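You operate a simulated robot arm through the tools that you are given. There is no shell and no other tool.

The job below is to be done with a simulated robot arm. You get a single attempt, and the scene is never put back.

Task
Stop the pump, vent the press, move the block to the white tray.
Fine: pump off before venting; leave the lid open and both latches free.

It is judged by the outcome, as a careful person would: the job done as asked, and still so three seconds after it is handed in. It fails if anything else is knocked over, pushed out of place, dropped, spilled or broken. Lids that push on must go on centred and level and be pressed home; caps that screw on are set level and turned clockwise until they are tight.

Robot
A 7-joint arm with a fingered hand, fixed in place. Base frame: the origin is on the floor under the middle of its stand, x ahead of it, y to its left, z up. Lengths are in mm, angles in rad, forces in N, time in s.
It reaches about 1089 mm from its shoulder. Its first joint turns from -2.601 to 2.601 rad. Payload 3.5 kg.
The TCP is the grasp point between the finger pads, 30 mm short of the fingertips. In the tool frame z runs along the fingers and y along their closing line. The gripper opens to 104 mm; its body begins 35 mm behind the TCP. The gripper is a hand of 4 fingers: y runs from the thumb to the fingers, the wrist lies at [-15, -110, -186] in the tool frame.
Orientation is told as [roll, pitch, yaw] about the base's x, y, z axes, in that order, counted from this pose: with the fingers straight down and the wrist toward the robot, the tool's x, y and z point along [0, 1, 0], [1, 0, 0] and [0, 0, -1] of the base frame.

Tools
- The arm moves only by the tool servo_tool. Its argument "moves" is a list of rows, each a list of 6 numbers: the shift along the base's x, y, z in mm, then the turn, a rotation vector about the base's x, y, z in rad. In form: [[x, y, z, ax, ay, az], ...]. A call has 1 to 20 rows; each row is the pose to reach, as a shift and turn from the pose commanded when the call began. A row lasts 0.2 s, in which the tool goes at most 50 mm and 0.15 rad; a call with a longer step from one row to the next is refused whole. A pose out of reach is approached as far as the arm can. The call stops where the force on the tool passes 40 N (or 10 N more than at its start, if that is more) or the arm is blocked; 0.2 s more then pass. In this call time passes only in rows, and 0.2 s behind the last. It gives the time, the measured TCP pose, the force on the tool (base axes), the opening and the grip force at its end, in the units of the frame above (readings bear some noise), with the torque about the TCP (base axes, N m) and any sound that the robot's microphone picked up, and new pictures: "show" is both (left out), scene, wrist or none.
- Cameras (640 x 400 px; columns grow to the right, rows downward): "scene" is fixed at [51.4, 500.6, 1436.7]; the picture's right is [-0.13, -0.99, 0.00], its down [-0.65, 0.09, -0.75] and it looks along [0.74, -0.10, -0.66] (base axes); focal length 214 px, centre (320, 200). "wrist" rides on the gripper at [61, -92, -130] in the tool frame; the picture's right is [-0.81, 0.28, -0.52], its down [-0.53, -0.71, 0.46] and it looks along [-0.24, 0.64, 0.72] (tool axes); focal length 275 px, centre (320, 200). There is no depth. A picture from a camera that has moved, and an enlarged one, comes with that camera's place and axes in the base frame and with its lens.
- raise_lower(by): slides the trunk up (or, below 0, down) by that many mm; the arm rides with it, the base frame stays. It gives what a move gives, with no picture.
- set_fingers(index, middle, ring, thumb_bend, thumb_turn): sets how far each is bent, from 0 (flat) to 100 (curled in); at 30 the hand is open as for a grip, at 70 the pads meet at the TCP. One left out holds its place. A second passes; each finger stops where it meets its share of the squeeze, and holds until it gets a number again. It is the only way to open and close the hand. It gives what a move gives, with no picture; readings hold the bend of each and the force on the fingers (four entries, about 0 where the hand has none), thumb and palm. thumb_turn goes from beside the hand (0) to across from the fingers (100), as for a grip.
- close_up(camera, box): a new picture of the part [left, top, right, bottom] of that camera's present view, enlarged. The clock stands still meanwhile.
- sign_off(): hands the job in; it is judged then, once.

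Places have to be worked out from the pictures, the camera data and where the tool is seen. Open the gripper and draw the arm clear of the work before you hand the job in, unless the task says otherwise.

The tools are called after "Emit:" by a JSON object that holds its "op" and its "data". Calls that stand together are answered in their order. servo_tool: Moves the arm, as the interface text tells. Its arguments: {"type":"object","properties":{"moves":{"type":"array","items":{"type":"array","items":{"type":"number"}}},"show":{"type":"string","enum":["both","scene","wrist","none"]}},"required":["moves"]} The other tools are called the same way: raise_lower (by) moves the trunk up or down; set_fingers (index, middle, ring, thumb_bend, thumb_turn) moves the fingers one by one; close_up (camera, box) takes an enlarged picture of a part of a camera's view; sign_off () hands the job in.

At the start:

```text
time_s: 0.0
tcp_pos: [457.4, 636.6, 1361.6]
tool_rot: [0.0, -0.001, 0.0]
wrist_force: [0.5, -0.3, 0.7]
torque: [0.01, -0.03, 0.01]
finger_gap: 103.9
grasp_force: 0.0
shape: jaw
bend: [30.0, 30.0, 30.0, 30.0, 98.0]
finger forces: [0.0, 0.0, 0.0, 0.0, 0.0, 0.0]
trunk travel left (down, up): [-600.0, 110.0]
```

scene: 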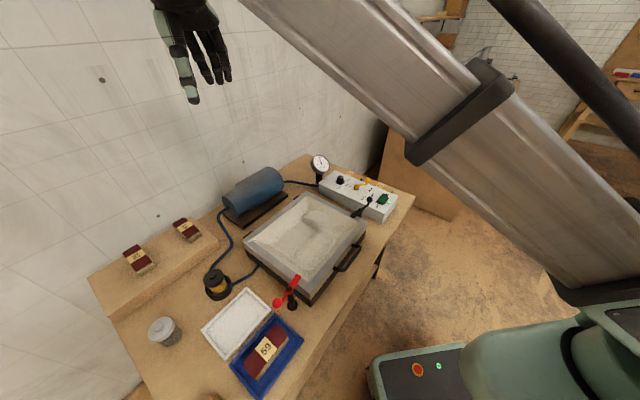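
wrist: 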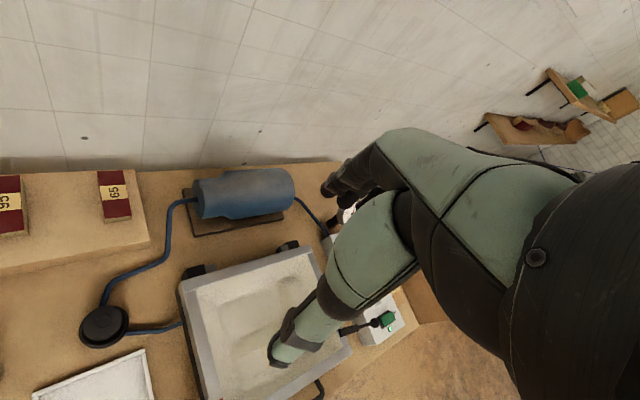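

The scene shows a vacuum press with a lid, pump, gauge, control box and trays. I'll take enlarged pictures first to identify the parts.

Emit:
{"op": "close_up", "data": {"camera": "scene", "box": [290, 140, 430, 230]}}

Emit:
{"op": "close_up", "data": {"camera": "scene", "box": [190, 250, 330, 400]}}

Emit:
{"op": "close_up", "data": {"camera": "scene", "box": [220, 160, 380, 310]}}

Emit:
{"op": "close_up", "data": {"camera": "scene", "box": [80, 200, 260, 360]}}

Emit:
{"op": "close_up", "data": {"camera": "wrist", "box": [0, 150, 420, 400]}}

```text
4.44 times, centred on (360, 185) of scene
camera zoom: at [51.4, 500.6, 1436.7], right [-0.13, -0.99, 0.0], down [-0.65, 0.09, -0.75], along [0.74, -0.1, -0.66], focal length 953 px, centre (142, 267)
```

zoom: 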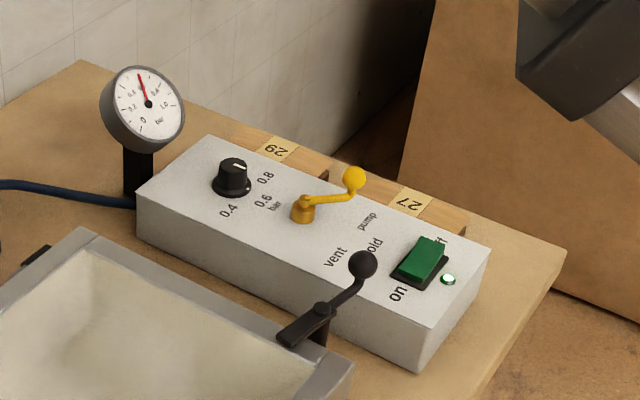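

```text
2.67 times, centred on (260, 325) of scene
camera zoom: at [51.4, 500.6, 1436.7], right [-0.13, -0.99, 0.0], down [-0.65, 0.09, -0.75], along [0.74, -0.1, -0.66], focal length 572 px, centre (480, -133)
```

zoom: 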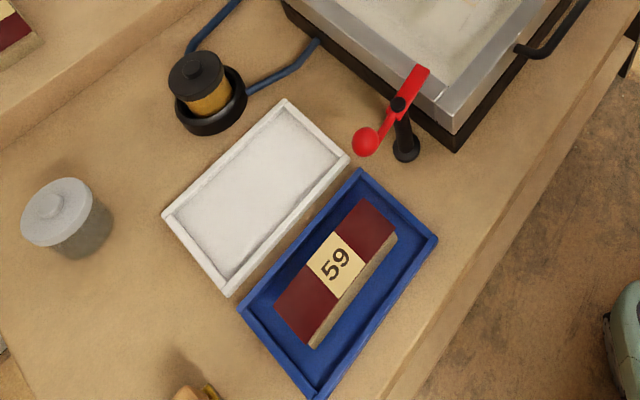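

```text
2.67 times, centred on (300, 235) of scene
camera zoom: at [51.4, 500.6, 1436.7], right [-0.13, -0.99, 0.0], down [-0.65, 0.09, -0.75], along [0.74, -0.1, -0.66], focal length 572 px, centre (373, 107)
```

zoom: 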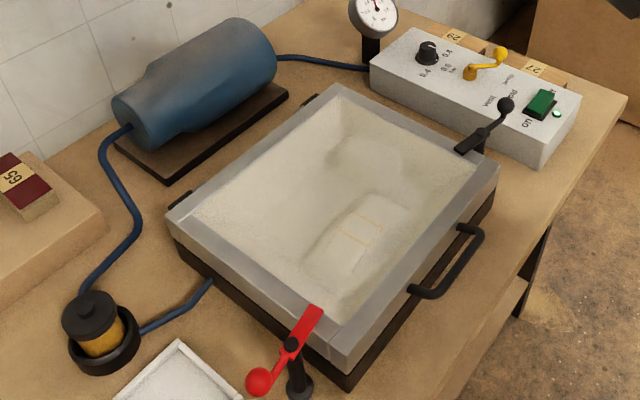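

```text
2.50 times, centred on (170, 280) of scene
camera zoom: at [51.4, 500.6, 1436.7], right [-0.13, -0.99, 0.0], down [-0.65, 0.09, -0.75], along [0.74, -0.1, -0.66], focal length 536 px, centre (695, 0)
```

zoom: 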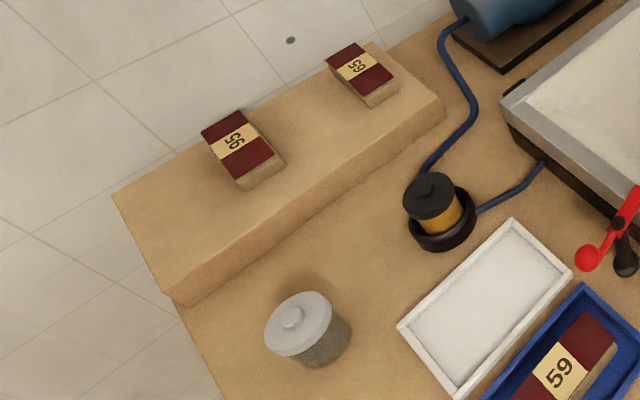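

```text
1.52 times, centred on (210, 275) of wrist
camera zoom: at [365.4, 697.5, 1492.8], right [0.28, -0.81, 0.52], down [-0.71, -0.53, -0.46], along [0.64, -0.24, -0.72], focal length 420 px, centre (488, 86)
```

zoom: 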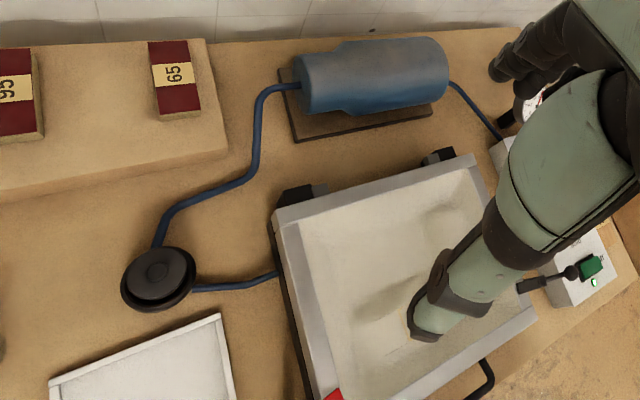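

The table seems near z≈750–760. I'll look closer at the control box, the valve and the hand.

Emit:
{"op": "close_up", "data": {"camera": "scene", "box": [325, 165, 405, 220]}}

Emit:
{"op": "close_up", "data": {"camera": "scene", "box": [140, 0, 260, 110]}}

Emit:
{"op": "close_up", "data": {"camera": "scene", "box": [300, 145, 350, 185]}}

Emit:
{"op": "close_up", "data": {"camera": "scene", "box": [240, 180, 370, 310]}}

```text
7.27 times, centred on (365, 192) of scene
camera zoom: at [51.4, 500.6, 1436.7], right [-0.13, -0.99, 0.0], down [-0.65, 0.09, -0.75], along [0.74, -0.1, -0.66], focal length 1560 px, centre (-7, 254)
```

zoom: 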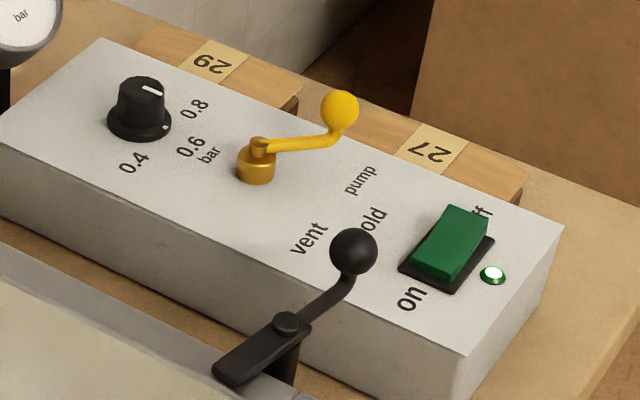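

```text
3.64 times, centred on (200, 55) of scene
camera zoom: at [51.4, 500.6, 1436.7], right [-0.13, -0.99, 0.0], down [-0.65, 0.09, -0.75], along [0.74, -0.1, -0.66], focal length 780 px, centre (756, 727)
```

zoom: 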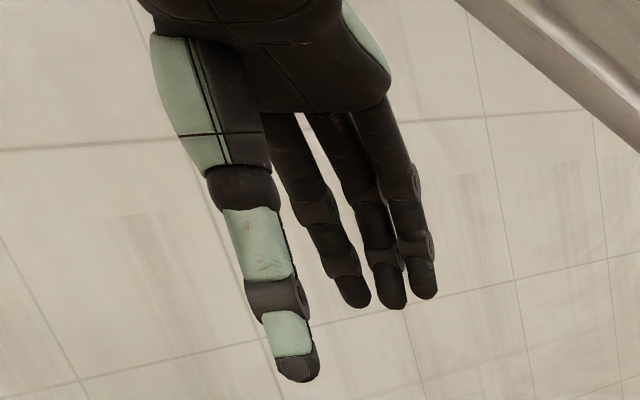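

```text
10.00 times, centred on (325, 165) of scene
camera zoom: at [51.4, 500.6, 1436.7], right [-0.13, -0.99, 0.0], down [-0.65, 0.09, -0.75], along [0.74, -0.1, -0.66], focal length 2145 px, centre (270, 550)
```

zoom: 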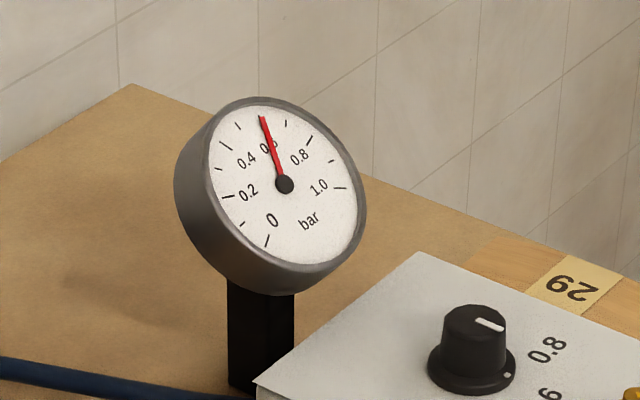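

```text
3.08 times, centred on (305, 245) of scene
camera zoom: at [51.4, 500.6, 1436.7], right [-0.13, -0.99, 0.0], down [-0.65, 0.09, -0.75], along [0.74, -0.1, -0.66], focal length 660 px, centre (366, 62)
```

zoom: 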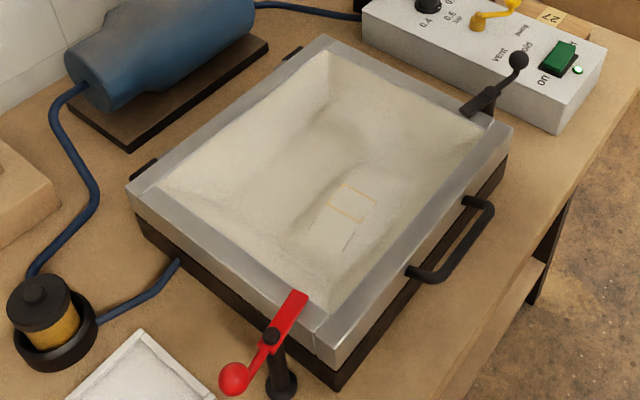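

Press, trays and control box lie along a table turned about 45° to the base. I'll turn the hand 45°, draw it back and lower it a little so the wrist camera can view the press from a second angle.

Emit:
{"op": "servo_tool", "data": {"moves": [[-7, -32, -21, 0, 0, 0.0785], [-14, -64, -42, 0, 0, 0.157], [-21, -96, -63, 0, 0, 0.2355], [-28, -128, -84, 0, 0, 0.314], [-35, -160, -105, 0, 0, 0.3925], [-42, -192, -126, 0, 0, 0.471], [-49, -224, -147, 0, 0, 0.5495], [-56, -256, -168, 0, 0, 0.628], [-63, -288, -189, 0, 0, 0.7065], [-70, -320, -211, 0, 0, 0.785]], "show": "both"}}

```text
time_s: 2.2
tcp_pos: [387.3, 315.0, 1150.6]
tool_rot: [0.0, 0.0, 0.787]
wrist_force: [-0.6, -0.1, 0.2]
torque: [0.03, 0.0, 0.03]
finger_gap: 103.6
grasp_force: 0.0
shape: jaw
bend: [30.0, 30.0, 30.0, 30.0, 98.0]
finger forces: [0.0, 0.0, 0.1, 0.0, 0.1, 0.1]
trunk travel left (down, up): [-600.0, 110.0]
camera wrist: at [278.4, 292.6, 1281.0], right [0.77, -0.38, 0.52], down [-0.13, -0.88, -0.46], along [0.63, 0.28, -0.72], focal length 275 px, centre (320, 200)
```

scene: 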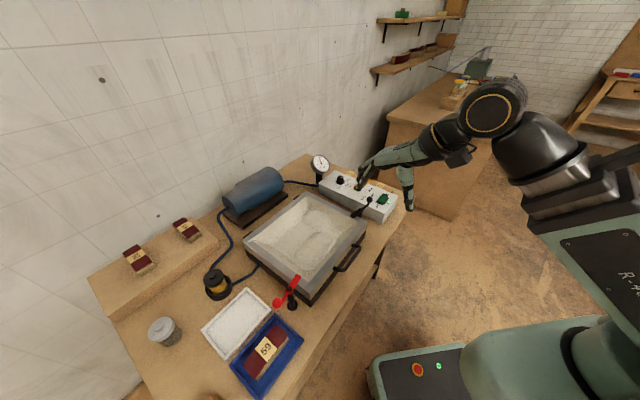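
wrist: 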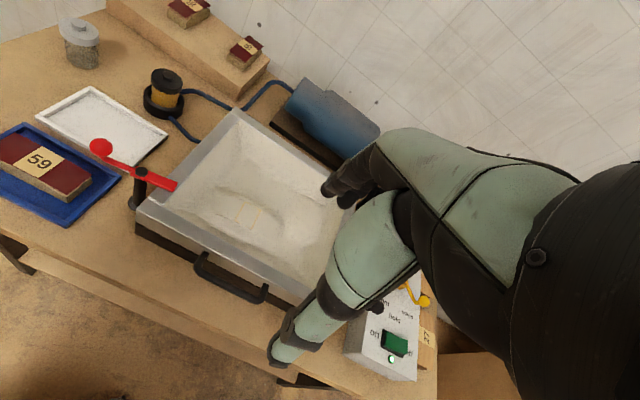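

I have a clear second view now. Enlarged wrist pictures will let me triangulate the key parts.

Emit:
{"op": "close_up", "data": {"camera": "wrist", "box": [330, 270, 450, 390]}}

Emit:
{"op": "close_up", "data": {"camera": "wrist", "box": [0, 60, 200, 240]}}

Emit:
{"op": "close_up", "data": {"camera": "wrist", "box": [120, 90, 340, 310]}}

Emit:
{"op": "close_up", "data": {"camera": "scene", "box": [340, 70, 480, 220]}}

```text
3.33 times, centred on (390, 330) of wrist
camera zoom: at [278.4, 292.6, 1281.0], right [0.77, -0.38, 0.52], down [-0.13, -0.88, -0.46], along [0.63, 0.28, -0.72], focal length 918 px, centre (87, -233)
```

zoom: 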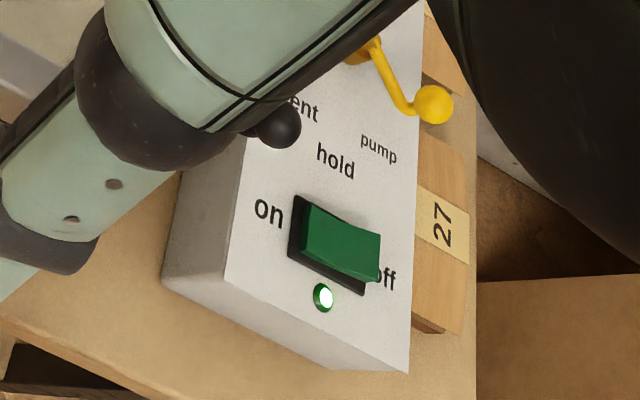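

```text
2.22 times, centred on (100, 150) of wrist
camera zoom: at [278.4, 292.6, 1281.0], right [0.77, -0.38, 0.52], down [-0.13, -0.88, -0.46], along [0.63, 0.28, -0.72], focal length 612 px, centre (809, 311)
```

zoom: 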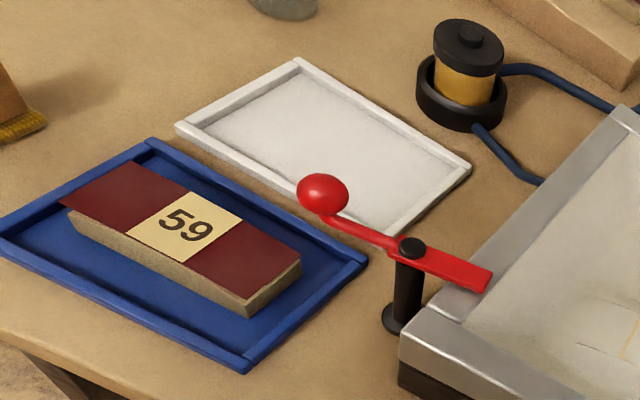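

```text
1.82 times, centred on (230, 200) of wrist
camera zoom: at [278.4, 292.6, 1281.0], right [0.77, -0.38, 0.52], down [-0.13, -0.88, -0.46], along [0.63, 0.28, -0.72], focal length 500 px, centre (484, 200)
```

zoom: 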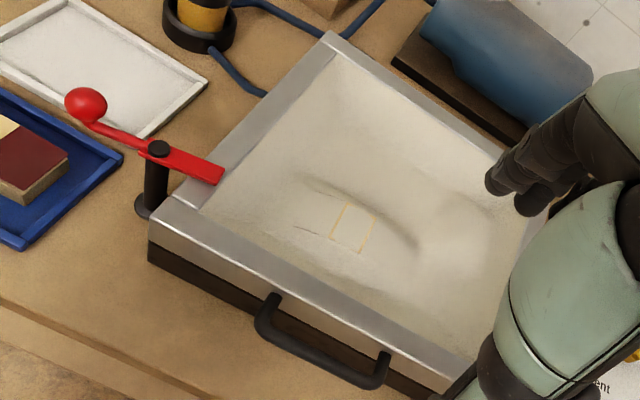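

```text
2.67 times, centred on (410, 145) of scene
camera zoom: at [51.4, 500.6, 1436.7], right [-0.13, -0.99, 0.0], down [-0.65, 0.09, -0.75], along [0.74, -0.1, -0.66], focal length 572 px, centre (80, 347)
```

zoom: 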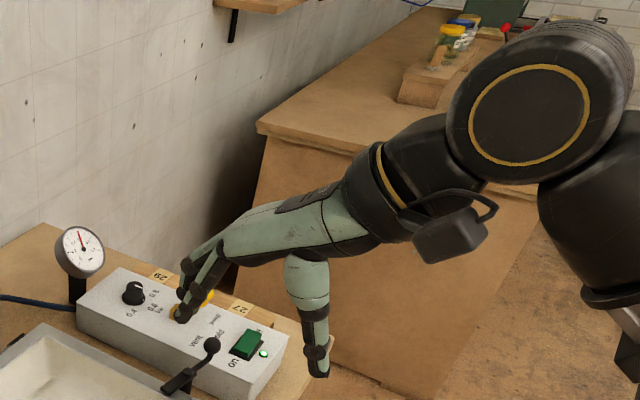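

Triangulated: switch centre near (729,131,805) with the off end toward (+x,−y), valve ball near (802,184,863) and its pivot near (825,224). I'll shape the hand into a pointing finger and see how it looks.

Emit:
{"op": "set_fingers", "data": {"index": 50, "middle": 100, "ring": 100, "thumb_bend": 30, "thumb_turn": 0}}

Emit:
{"op": "close_up", "data": {"camera": "scene", "box": [350, 100, 450, 230]}}

Emit:
{"op": "close_up", "data": {"camera": "wrist", "box": [200, 80, 640, 400]}}

```text
time_s: 3.2
tcp_pos: [388.7, 315.1, 1149.1]
tool_rot: [-0.001, -0.001, 0.785]
wrist_force: [0.8, 0.4, -0.1]
torque: [0.0, -0.02, 0.0]
finger_gap: 132.3
grasp_force: 0.0
shape: fingers
bend: [50.0, 100.0, 100.0, 30.0, 0.0]
finger forces: [0.0, 0.0, 0.1, 0.0, 0.1, 0.0]
trunk travel left (down, up): [-600.0, 110.0]
```

```text
3.08 times, centred on (400, 165) of scene
camera zoom: at [51.4, 500.6, 1436.7], right [-0.13, -0.99, 0.0], down [-0.65, 0.09, -0.75], along [0.74, -0.1, -0.66], focal length 660 px, centre (74, 308)
```

zoom: 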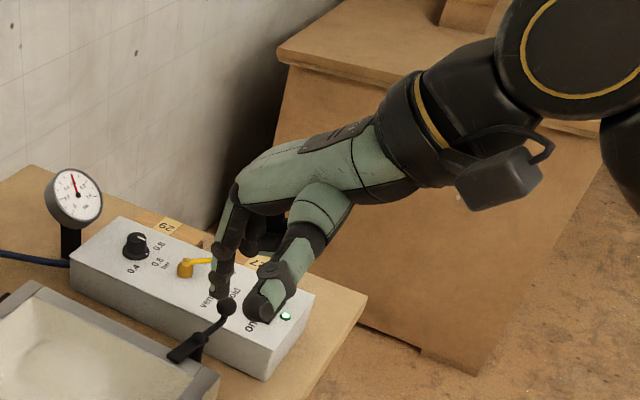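

```text
1.25 times, centred on (420, 240) of wrist
camera zoom: at [278.7, 293.4, 1281.2], right [0.77, -0.38, 0.52], down [-0.13, -0.88, -0.46], along [0.63, 0.28, -0.72], focal length 344 px, centre (195, 150)
```

zoom: 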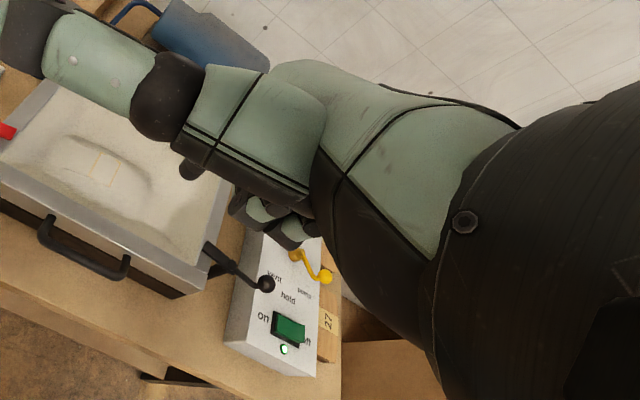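

The index now points down with its tip roughly 34 mm below the TCP. I'll carry it above the off end of the switch, staying high, and look again.

Emit:
{"op": "servo_tool", "data": {"moves": [[34, -23, -18, 0, 0, 0], [68, -46, -36, 0, 0, 0], [102, -68, -54, 0, 0, 0], [136, -91, -72, 0, 0, 0], [170, -114, -90, 0, 0, 0], [205, -137, -108, 0, 0, 0], [239, -160, -126, 0, 0, 0], [273, -182, -144, 0, 0, 0], [307, -205, -162, 0, 0, 0], [341, -228, -180, 0, 0, 0]], "show": "both"}}

```text
time_s: 5.4
tcp_pos: [731.1, 88.9, 971.2]
tool_rot: [-0.001, 0.001, 0.787]
wrist_force: [0.6, -0.3, -0.2]
torque: [-0.01, -0.01, 0.05]
finger_gap: 132.4
grasp_force: 0.1
shape: fingers
bend: [50.0, 100.0, 100.0, 30.0, 0.0]
finger forces: [0.0, 0.0, 0.0, 0.1, 0.0, 0.0]
trunk travel left (down, up): [-600.0, 110.0]
camera wrist: at [622.1, 66.7, 1101.4], right [0.77, -0.38, 0.52], down [-0.13, -0.88, -0.46], along [0.63, 0.28, -0.72], focal length 275 px, centre (320, 200)
```

scene: 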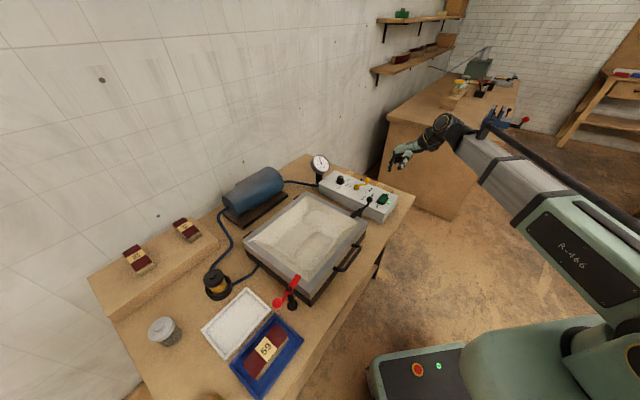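
wrist: 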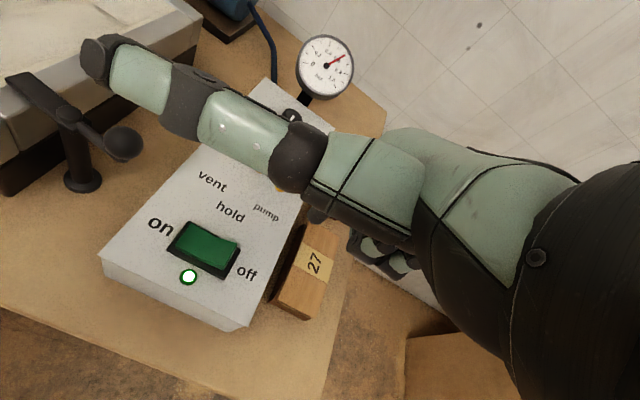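

The wrist camera now sees the switch well. I'll zoom in on it and on the finger tip.

Emit:
{"op": "close_up", "data": {"camera": "wrist", "box": [130, 160, 290, 300]}}

Emit:
{"op": "close_up", "data": {"camera": "scene", "box": [350, 120, 450, 220]}}

Emit:
{"op": "close_up", "data": {"camera": "wrist", "box": [0, 20, 160, 200]}}

```text
2.86 times, centred on (210, 230) of wrist
camera zoom: at [622.1, 66.7, 1101.4], right [0.77, -0.38, 0.52], down [-0.13, -0.88, -0.46], along [0.63, 0.28, -0.72], focal length 786 px, centre (634, 114)
```

zoom: 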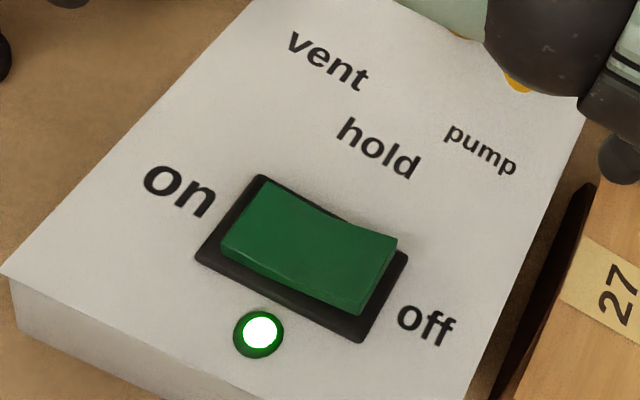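

```text
4.00 times, centred on (400, 170) of scene
camera zoom: at [51.4, 500.6, 1436.7], right [-0.13, -0.99, 0.0], down [-0.65, 0.09, -0.75], along [0.74, -0.1, -0.66], focal length 858 px, centre (0, 320)
```

zoom: 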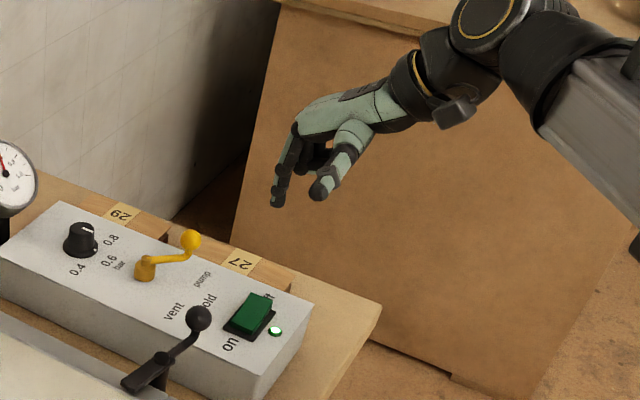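

```text
2.22 times, centred on (80, 110) of wrist
camera zoom: at [622.1, 66.7, 1101.4], right [0.77, -0.38, 0.52], down [-0.13, -0.88, -0.46], along [0.63, 0.28, -0.72], focal length 612 px, centre (853, 400)
```

zoom: 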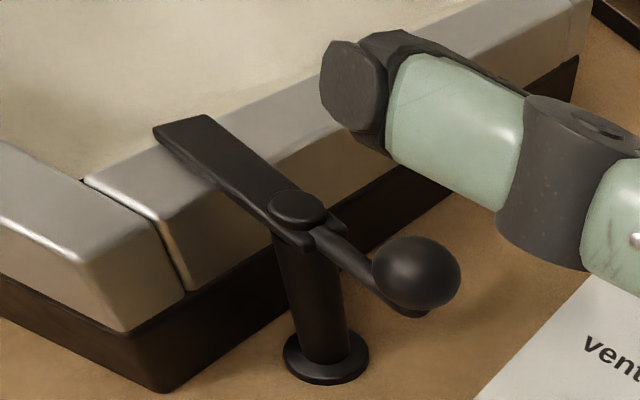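

Combining both cameras, the rocker's off end is nearer (712,129,~840) than my first estimate. I'll shift the finger there, staying about 40 mm above it, and check again.

Emit:
{"op": "servo_tool", "data": {"moves": [[-22, 5, 0, 0, 0, 0], [-43, 11, 0, 0, 0, 0], [-43, 11, -25, 0, 0, 0], [-43, 11, -50, 0, 0, 0]], "show": "both"}}

Emit:
{"op": "close_up", "data": {"camera": "scene", "box": [350, 140, 430, 220]}}

Emit:
{"op": "close_up", "data": {"camera": "wrist", "box": [200, 140, 400, 300]}}

```text
time_s: 6.4
tcp_pos: [687.3, 100.5, 918.6]
tool_rot: [-0.001, 0.0, 0.785]
wrist_force: [0.3, 0.5, 0.0]
torque: [-0.02, 0.0, 0.02]
finger_gap: 132.4
grasp_force: 0.0
shape: fingers
bend: [50.0, 100.0, 100.0, 30.0, 0.0]
finger forces: [0.0, 0.1, 0.0, 0.0, 0.0, 0.1]
trunk travel left (down, up): [-600.0, 110.0]
camera wrist: at [577.8, 78.8, 1051.3], right [0.77, -0.38, 0.52], down [-0.13, -0.88, -0.46], along [0.63, 0.28, -0.72], focal length 275 px, centre (320, 200)
```

scene: 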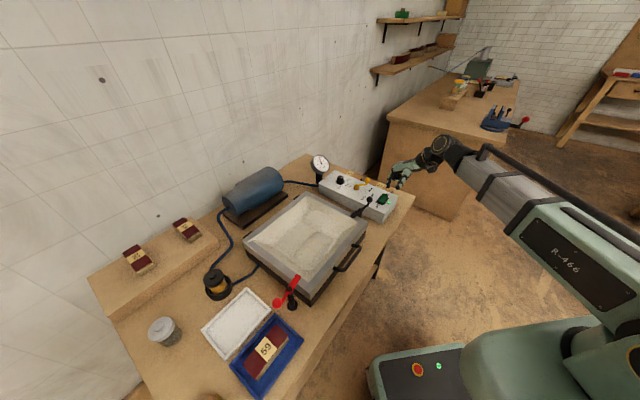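
wrist: 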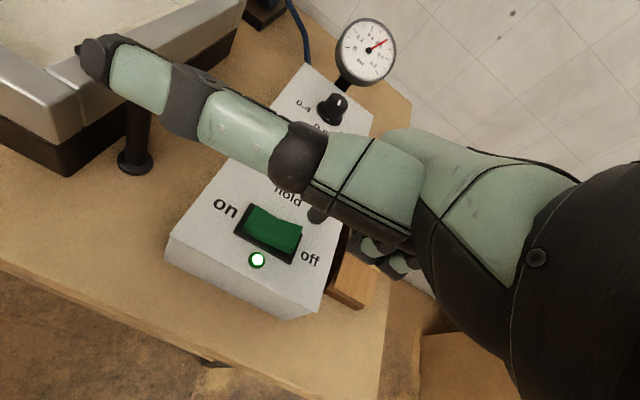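

```text
5.00 times, centred on (390, 180) of scene
camera zoom: at [51.4, 500.6, 1436.7], right [-0.13, -0.99, 0.0], down [-0.65, 0.09, -0.75], along [0.74, -0.1, -0.66], focal length 1072 px, centre (-30, 300)
```

zoom: 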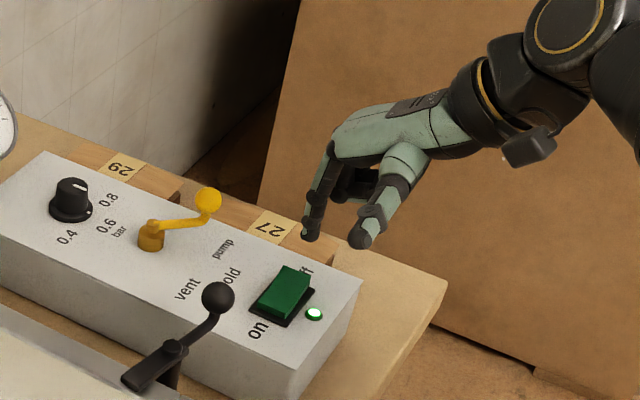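

```text
2.50 times, centred on (300, 220) of wrist
camera zoom: at [577.8, 78.8, 1051.3], right [0.77, -0.38, 0.52], down [-0.13, -0.88, -0.46], along [0.63, 0.28, -0.72], focal length 688 px, centre (370, 150)
```

zoom: 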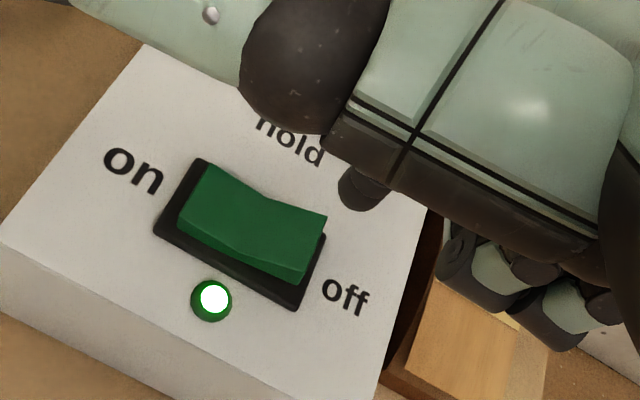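

Both cameras put the fingertip directly above the off end, about 43 mm up. I'll descend to just above it, then press in small steps while watching the LED.

Emit:
{"op": "servo_tool", "data": {"moves": [[0, 0, -12, 0, 0, 0], [0, 0, -24, 0, 0, 0], [0, 0, -33, 0, 0, 0], [0, 0, -37, 0, 0, 0], [0, 0, -40, 0, 0, 0], [0, 0, -43, 0, 0, 0]], "show": "wrist"}}

Emit:
{"op": "close_up", "data": {"camera": "scene", "box": [350, 140, 430, 220]}}

Emit:
{"op": "close_up", "data": {"camera": "wrist", "box": [200, 140, 400, 300]}}

```text
time_s: 7.8
tcp_pos: [686.3, 99.8, 877.8]
tool_rot: [-0.001, 0.001, 0.786]
wrist_force: [0.4, -0.4, 2.3]
torque: [0.04, -0.08, 0.0]
finger_gap: 132.5
grasp_force: 1.4
shape: fingers
bend: [50.0, 100.0, 100.0, 30.0, 0.0]
finger forces: [2.3, 0.0, 0.0, 0.1, 0.1, 0.0]
trunk travel left (down, up): [-600.0, 110.0]
camera wrist: at [576.7, 78.2, 1008.9], right [0.77, -0.38, 0.52], down [-0.13, -0.88, -0.46], along [0.63, 0.28, -0.72], focal length 275 px, centre (320, 200)
```

wrist: 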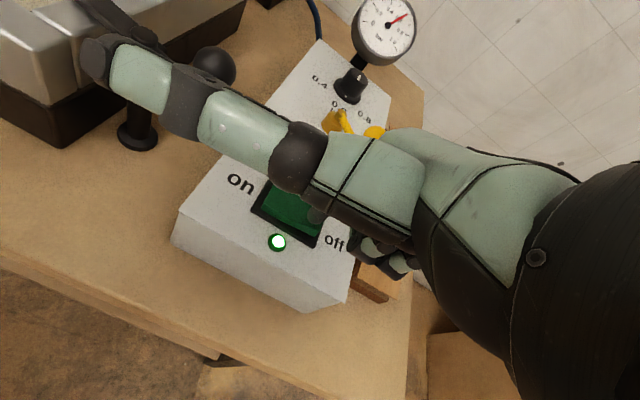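

```text
5.00 times, centred on (390, 180) of scene
camera zoom: at [51.4, 500.6, 1436.7], right [-0.13, -0.99, 0.0], down [-0.65, 0.09, -0.75], along [0.74, -0.1, -0.66], focal length 1072 px, centre (-30, 300)
```

zoom: 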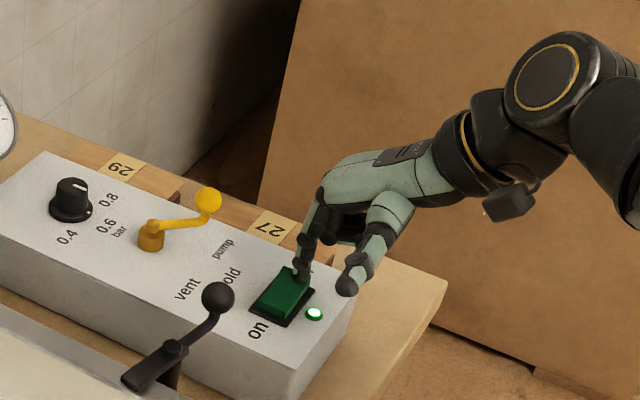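

```text
2.50 times, centred on (300, 220) of wrist
camera zoom: at [576.7, 78.2, 1008.9], right [0.77, -0.38, 0.52], down [-0.13, -0.88, -0.46], along [0.63, 0.28, -0.72], focal length 688 px, centre (370, 150)
```

zoom: 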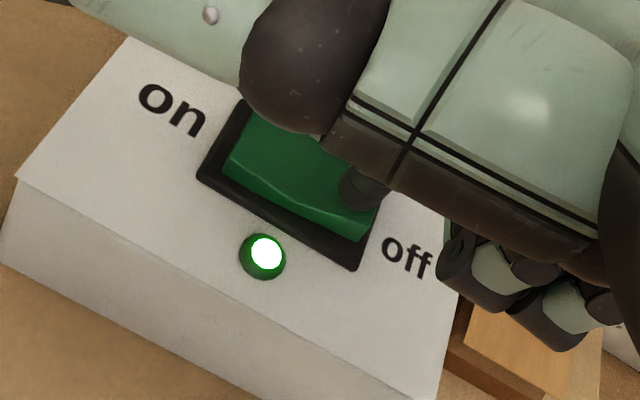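

The finger is in contact with the off end (2.3 N). I'll press down further in 2 mm steps.

Emit:
{"op": "servo_tool", "data": {"moves": [[0, 0, -2, 0, 0, 0], [0, 0, -4, 0, 0, 0], [0, 0, -6, 0, 0, 0], [0, 0, -8, 0, 0, 0], [0, 0, -10, 0, 0, 0]], "show": "wrist"}}

Emit:
{"op": "close_up", "data": {"camera": "wrist", "box": [200, 140, 400, 300]}}

```text
time_s: 9.0
tcp_pos: [686.2, 99.1, 870.2]
tool_rot: [-0.002, -0.004, 0.784]
wrist_force: [-0.4, -1.6, 23.1]
torque: [0.7, -0.43, 0.01]
finger_gap: 132.9
grasp_force: 11.5
shape: fingers
bend: [50.0, 100.0, 100.0, 30.0, 0.0]
finger forces: [22.6, 0.0, 0.0, 0.0, 0.1, 0.0]
trunk travel left (down, up): [-600.0, 110.0]
heard: click
camera wrist: at [575.9, 77.7, 1000.9], right [0.76, -0.38, 0.52], down [-0.13, -0.88, -0.46], along [0.63, 0.28, -0.72], focal length 275 px, centre (320, 200)
```

wrist: 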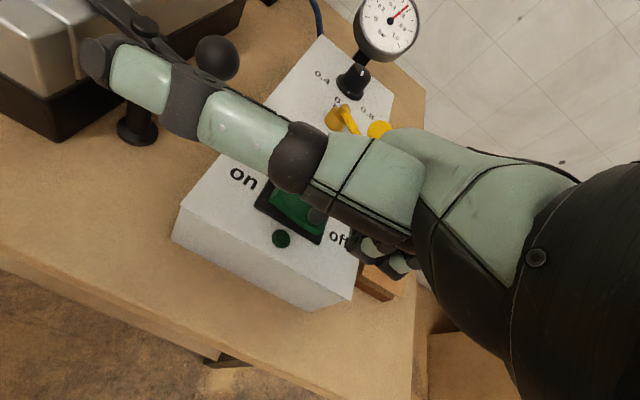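

```text
2.50 times, centred on (300, 220) of wrist
camera zoom: at [575.9, 77.7, 1000.9], right [0.76, -0.38, 0.52], down [-0.13, -0.88, -0.46], along [0.63, 0.28, -0.72], focal length 688 px, centre (370, 150)
```

zoom: 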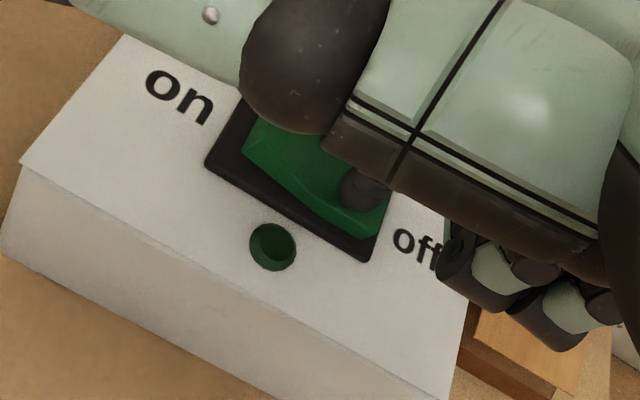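

Click heard and the LED is off, so the pump is stopped. Next I'll lift and carry the finger to the +x side of the yellow valve ball (ball about (793,189,871), pivot about (795,231)).

Emit:
{"op": "servo_tool", "data": {"moves": [[0, 0, 40, 0, 0, 0], [0, 0, 80, 0, 0, 0], [39, 20, 80, 0, 0, 0], [78, 40, 80, 0, 0, 0], [117, 60, 80, 0, 0, 0]], "show": "both"}}

Emit:
{"op": "close_up", "data": {"camera": "scene", "box": [320, 130, 420, 220]}}

Emit:
{"op": "close_up", "data": {"camera": "wrist", "box": [160, 120, 360, 300]}}

```text
time_s: 10.2
tcp_pos: [804.7, 159.2, 945.9]
tool_rot: [0.001, 0.0, 0.785]
wrist_force: [-0.4, -0.3, 0.0]
torque: [0.02, -0.03, 0.0]
finger_gap: 132.4
grasp_force: 0.1
shape: fingers
bend: [50.0, 100.0, 100.0, 30.0, 0.0]
finger forces: [0.1, 0.0, 0.1, 0.0, 0.1, 0.0]
trunk travel left (down, up): [-600.0, 110.0]
camera wrist: at [695.6, 138.2, 1077.5], right [0.77, -0.38, 0.52], down [-0.13, -0.88, -0.46], along [0.63, 0.28, -0.73], focal length 275 px, centre (320, 200)
```

scene: 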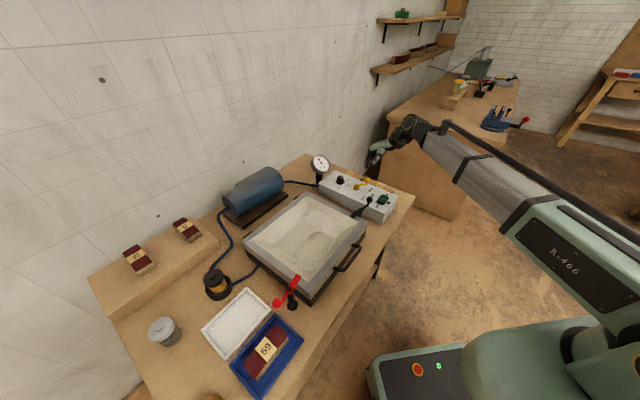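
wrist: 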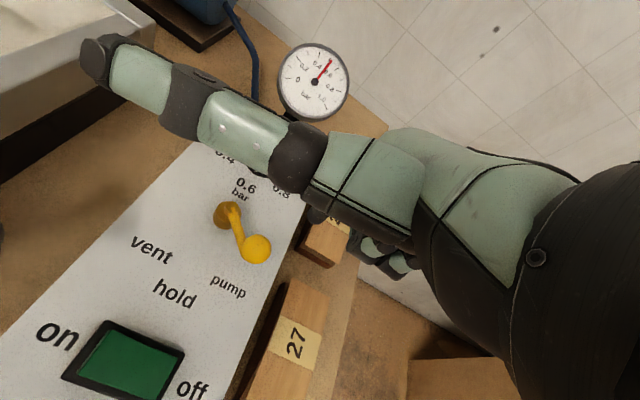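

```text
4.44 times, centred on (370, 175) of scene
camera zoom: at [51.4, 500.6, 1436.7], right [-0.13, -0.99, 0.0], down [-0.65, 0.09, -0.75], along [0.74, -0.1, -0.66], focal length 953 px, centre (98, 311)
```

zoom: 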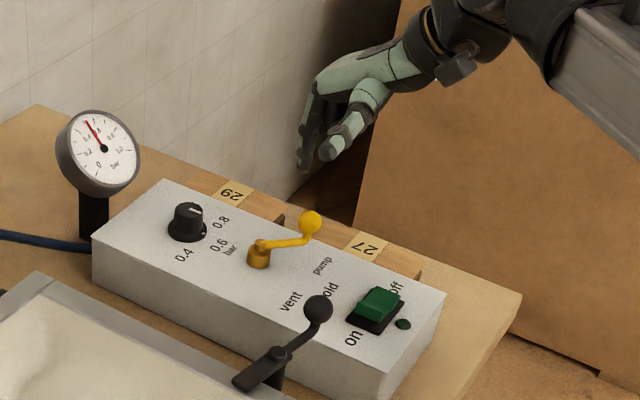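

```text
2.22 times, centred on (260, 210) of wrist
camera zoom: at [695.6, 138.2, 1077.5], right [0.77, -0.38, 0.52], down [-0.13, -0.88, -0.46], along [0.63, 0.28, -0.73], focal length 612 px, centre (453, 178)
```

zoom: 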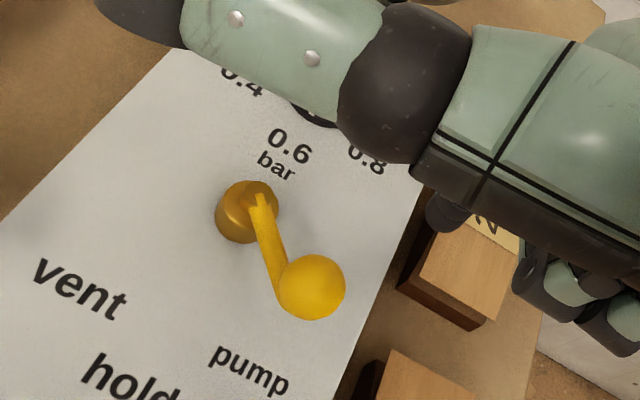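

Refined: valve ball at (791,187,872), pivot at (790,233), so the lever points −y ("pump") and "vent" lies toward −x. I'll lower the finger on the +x side of the ball and start sweeping it clockwise.

Emit:
{"op": "servo_tool", "data": {"moves": [[0, 0, -30, 0, 0, 0], [0, 0, -60, 0, 0, 0], [-8, -1, -60, 0, 0, 0], [-17, -2, -60, 0, 0, 0], [-25, -4, -60, 0, 0, 0], [-34, -6, -60, 0, 0, 0], [-42, -6, -60, 0, 0, 0], [-51, -4, -60, 0, 0, 0]], "show": "wrist"}}

Emit:
{"op": "close_up", "data": {"camera": "scene", "box": [320, 130, 420, 220]}}

Emit:
{"op": "close_up", "data": {"camera": "wrist", "box": [200, 100, 400, 280]}}

```text
time_s: 12.0
tcp_pos: [751.9, 154.5, 887.4]
tool_rot: [0.0, 0.0, 0.785]
wrist_force: [-0.3, 0.1, 0.7]
torque: [0.0, 0.01, 0.03]
finger_gap: 132.6
grasp_force: 0.1
shape: fingers
bend: [50.0, 100.0, 100.0, 30.0, 0.0]
finger forces: [0.0, 0.1, 0.0, 0.0, 0.0, 0.1]
trunk travel left (down, up): [-600.0, 110.0]
camera wrist: at [642.6, 133.3, 1019.0], right [0.77, -0.38, 0.52], down [-0.13, -0.88, -0.46], along [0.63, 0.28, -0.72], focal length 275 px, centre (320, 200)
```

wrist: 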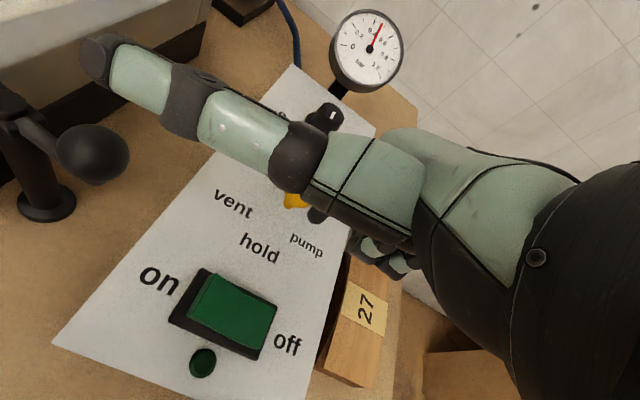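

```text
4.44 times, centred on (370, 175) of scene
camera zoom: at [51.4, 500.6, 1436.7], right [-0.13, -0.99, 0.0], down [-0.65, 0.09, -0.75], along [0.74, -0.1, -0.66], focal length 953 px, centre (98, 311)
```

zoom: 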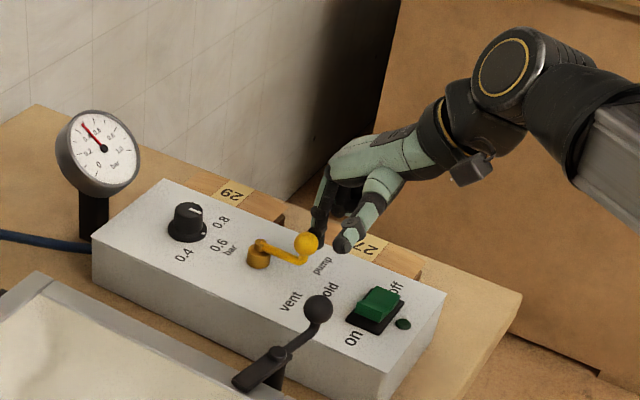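

```text
2.22 times, centred on (300, 190) of wrist
camera zoom: at [642.6, 133.3, 1019.0], right [0.77, -0.38, 0.52], down [-0.13, -0.88, -0.46], along [0.63, 0.28, -0.72], focal length 612 px, centre (364, 222)
```

zoom: 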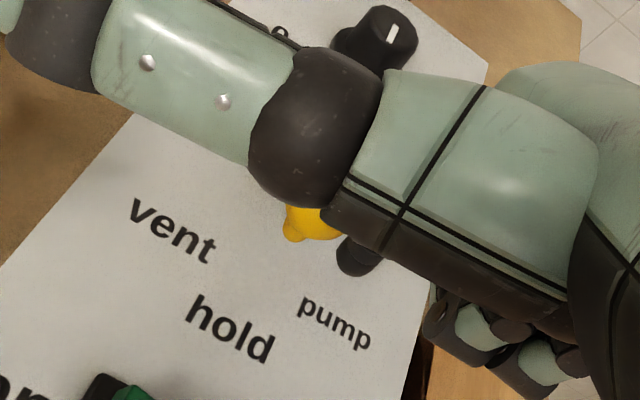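

The ball has moved about 45° (near "hold"). I'll continue the sweep toward "vent" along the arc.

Emit:
{"op": "servo_tool", "data": {"moves": [[-8, 3, 0, 0, 0, 0], [-15.5, 7.8, 0, 0, 0, 0], [-22, 13.6, 0, 0, 0, 0], [-27.5, 20.4, 0, 0, 0, 0]], "show": "wrist"}}

Emit:
{"op": "close_up", "data": {"camera": "scene", "box": [320, 130, 420, 220]}}

Emit:
{"op": "close_up", "data": {"camera": "wrist", "box": [200, 100, 400, 280]}}

```text
time_s: 13.0
tcp_pos: [725.6, 174.6, 887.2]
tool_rot: [0.001, -0.001, 0.784]
wrist_force: [-1.0, 0.4, 0.6]
torque: [-0.02, 0.03, 0.02]
finger_gap: 132.4
grasp_force: 0.3
shape: fingers
bend: [50.0, 100.0, 100.0, 30.0, 0.0]
finger forces: [0.1, 0.0, 0.0, 0.0, 0.1, 0.1]
trunk travel left (down, up): [-600.0, 110.0]
camera wrist: at [615.8, 154.0, 1019.1], right [0.77, -0.38, 0.52], down [-0.13, -0.88, -0.46], along [0.63, 0.28, -0.72], focal length 275 px, centre (320, 200)
```

wrist: 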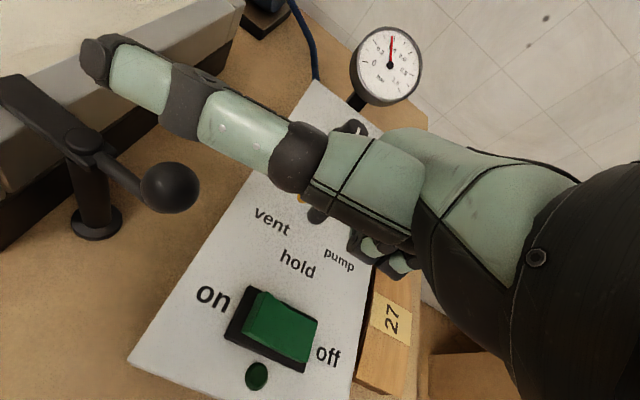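

```text
4.44 times, centred on (370, 175) of scene
camera zoom: at [51.4, 500.6, 1436.7], right [-0.13, -0.99, 0.0], down [-0.65, 0.09, -0.75], along [0.74, -0.1, -0.66], focal length 953 px, centre (98, 311)
```

zoom: 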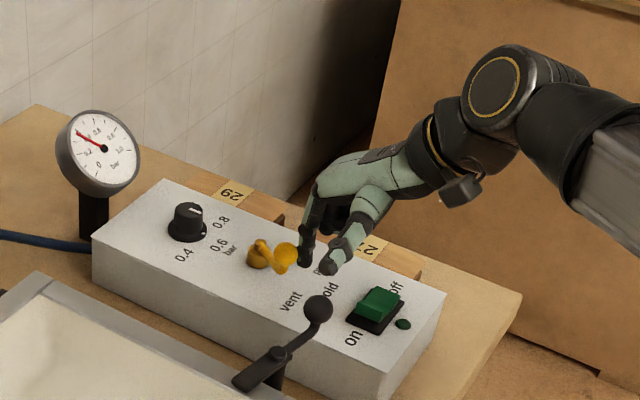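

```text
2.22 times, centred on (300, 190) of wrist
camera zoom: at [615.8, 154.0, 1019.1], right [0.77, -0.38, 0.52], down [-0.13, -0.88, -0.46], along [0.63, 0.28, -0.72], focal length 612 px, centre (364, 222)
```

zoom: 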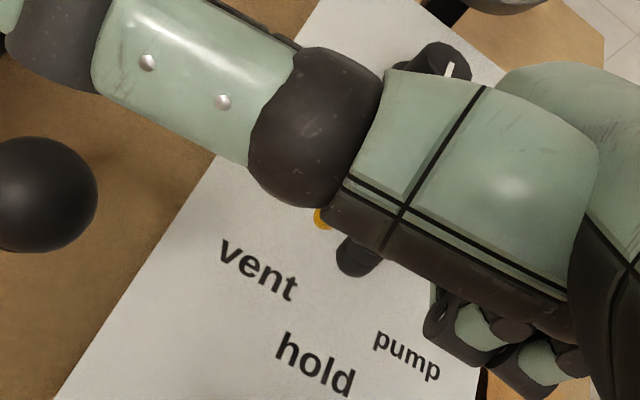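

The gauge is dropping and the lever is near 80°. I'll push a little further to seat it at "vent".

Emit:
{"op": "servo_tool", "data": {"moves": [[-2, 4, 0, 0, 0, 0], [-4, 8, 0, 0, 0, 0], [-4, 11, 0, 0, 0, 0]], "show": "wrist"}}

Emit:
{"op": "close_up", "data": {"camera": "scene", "box": [320, 130, 420, 220]}}

```text
time_s: 13.8
tcp_pos: [721.8, 186.9, 888.2]
tool_rot: [-0.001, 0.0, 0.786]
wrist_force: [0.2, -0.4, -0.2]
torque: [0.01, 0.01, -0.03]
finger_gap: 132.1
grasp_force: 0.5
shape: fingers
bend: [51.0, 100.0, 100.0, 30.0, 0.0]
finger forces: [1.2, 0.0, 0.1, 0.0, 0.0, 0.0]
trunk travel left (down, up): [-600.0, 110.0]
camera wrist: at [612.5, 164.8, 1019.1], right [0.77, -0.38, 0.52], down [-0.13, -0.88, -0.46], along [0.63, 0.28, -0.72], focal length 275 px, centre (320, 200)
```

wrist: 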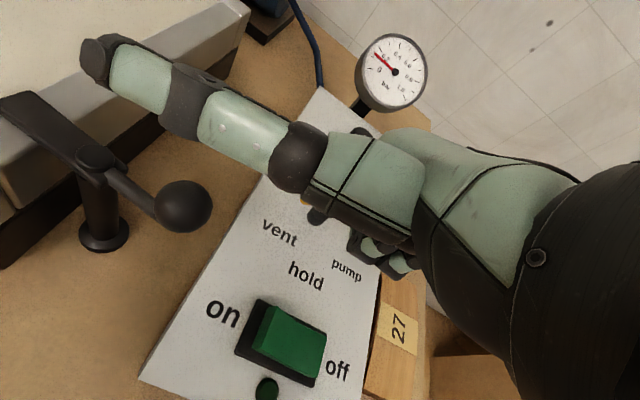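

```text
4.44 times, centred on (370, 175) of scene
camera zoom: at [51.4, 500.6, 1436.7], right [-0.13, -0.99, 0.0], down [-0.65, 0.09, -0.75], along [0.74, -0.1, -0.66], focal length 953 px, centre (98, 311)
```

zoom: 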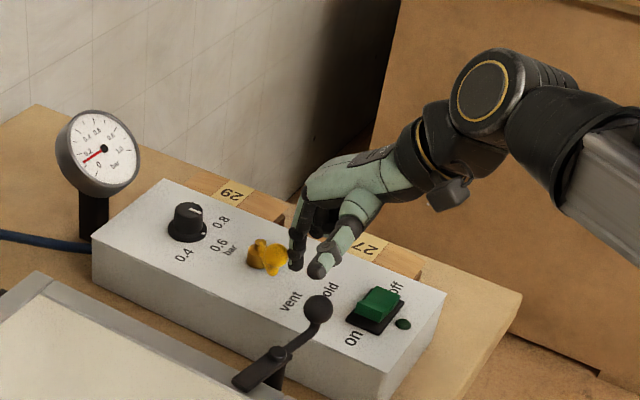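

The gauge is falling toward 0, so the valve is at vent. I'll back the finger off the lever and lift clear.

Emit:
{"op": "servo_tool", "data": {"moves": [[3, -12, 0, 0, 0, 0], [3, -20, 20, 0, 0, 0], [3, -20, 60, 0, 0, 0], [3, -20, 100, 0, 0, 0]], "show": "both"}}

Emit:
{"op": "close_up", "data": {"camera": "scene", "box": [300, 140, 400, 220]}}

Emit:
{"op": "close_up", "data": {"camera": "wrist", "box": [150, 100, 350, 280]}}

```text
time_s: 14.8
tcp_pos: [725.5, 165.2, 988.1]
tool_rot: [-0.001, 0.0, 0.785]
wrist_force: [0.3, -0.5, 0.1]
torque: [-0.01, -0.01, 0.0]
finger_gap: 132.2
grasp_force: 0.0
shape: fingers
bend: [50.0, 100.0, 100.0, 30.0, 0.0]
finger forces: [0.1, 0.1, 0.0, 0.0, 0.0, 0.1]
trunk travel left (down, up): [-600.0, 110.0]
camera wrist: at [616.0, 143.7, 1118.9], right [0.77, -0.38, 0.52], down [-0.13, -0.88, -0.46], along [0.63, 0.28, -0.72], focal length 275 px, centre (320, 200)
```

scene: 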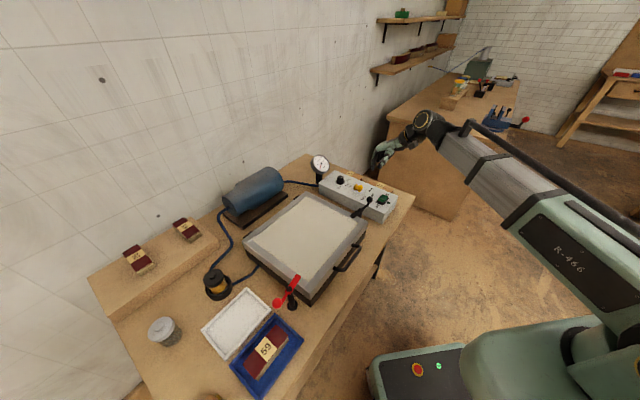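
wrist: 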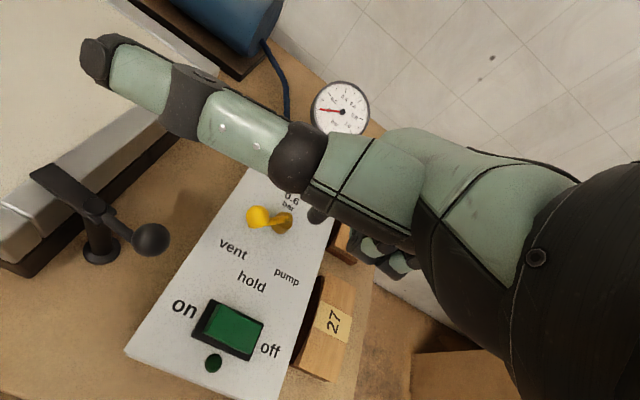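

```text
5.00 times, centred on (350, 180) of scene
camera zoom: at [51.4, 500.6, 1436.7], right [-0.13, -0.99, 0.0], down [-0.65, 0.09, -0.75], along [0.74, -0.1, -0.66], focal length 1072 px, centre (170, 300)
```

zoom: 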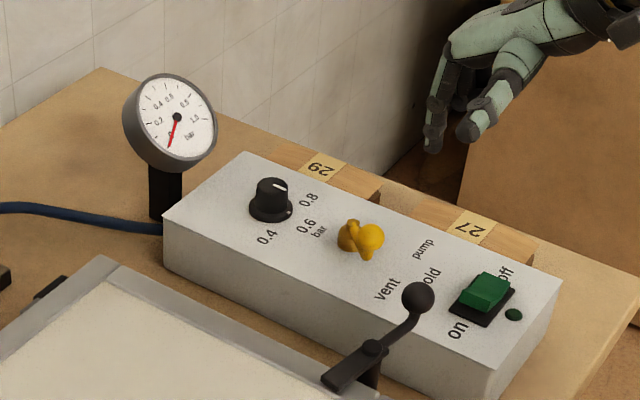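

```text
2.22 times, centred on (250, 190) of wrist
camera zoom: at [616.0, 143.7, 1118.9], right [0.77, -0.38, 0.52], down [-0.13, -0.88, -0.46], along [0.63, 0.28, -0.72], focal length 612 px, centre (476, 222)
```

zoom: 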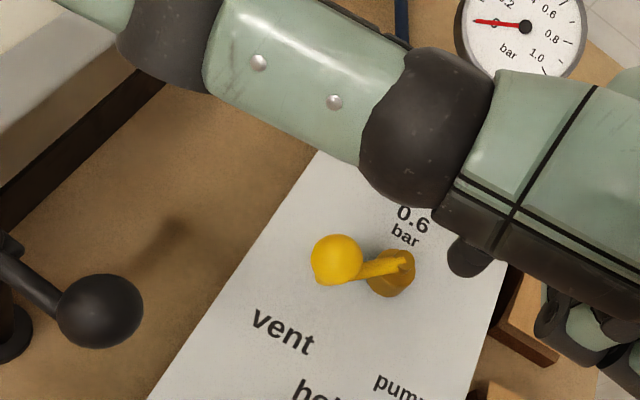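

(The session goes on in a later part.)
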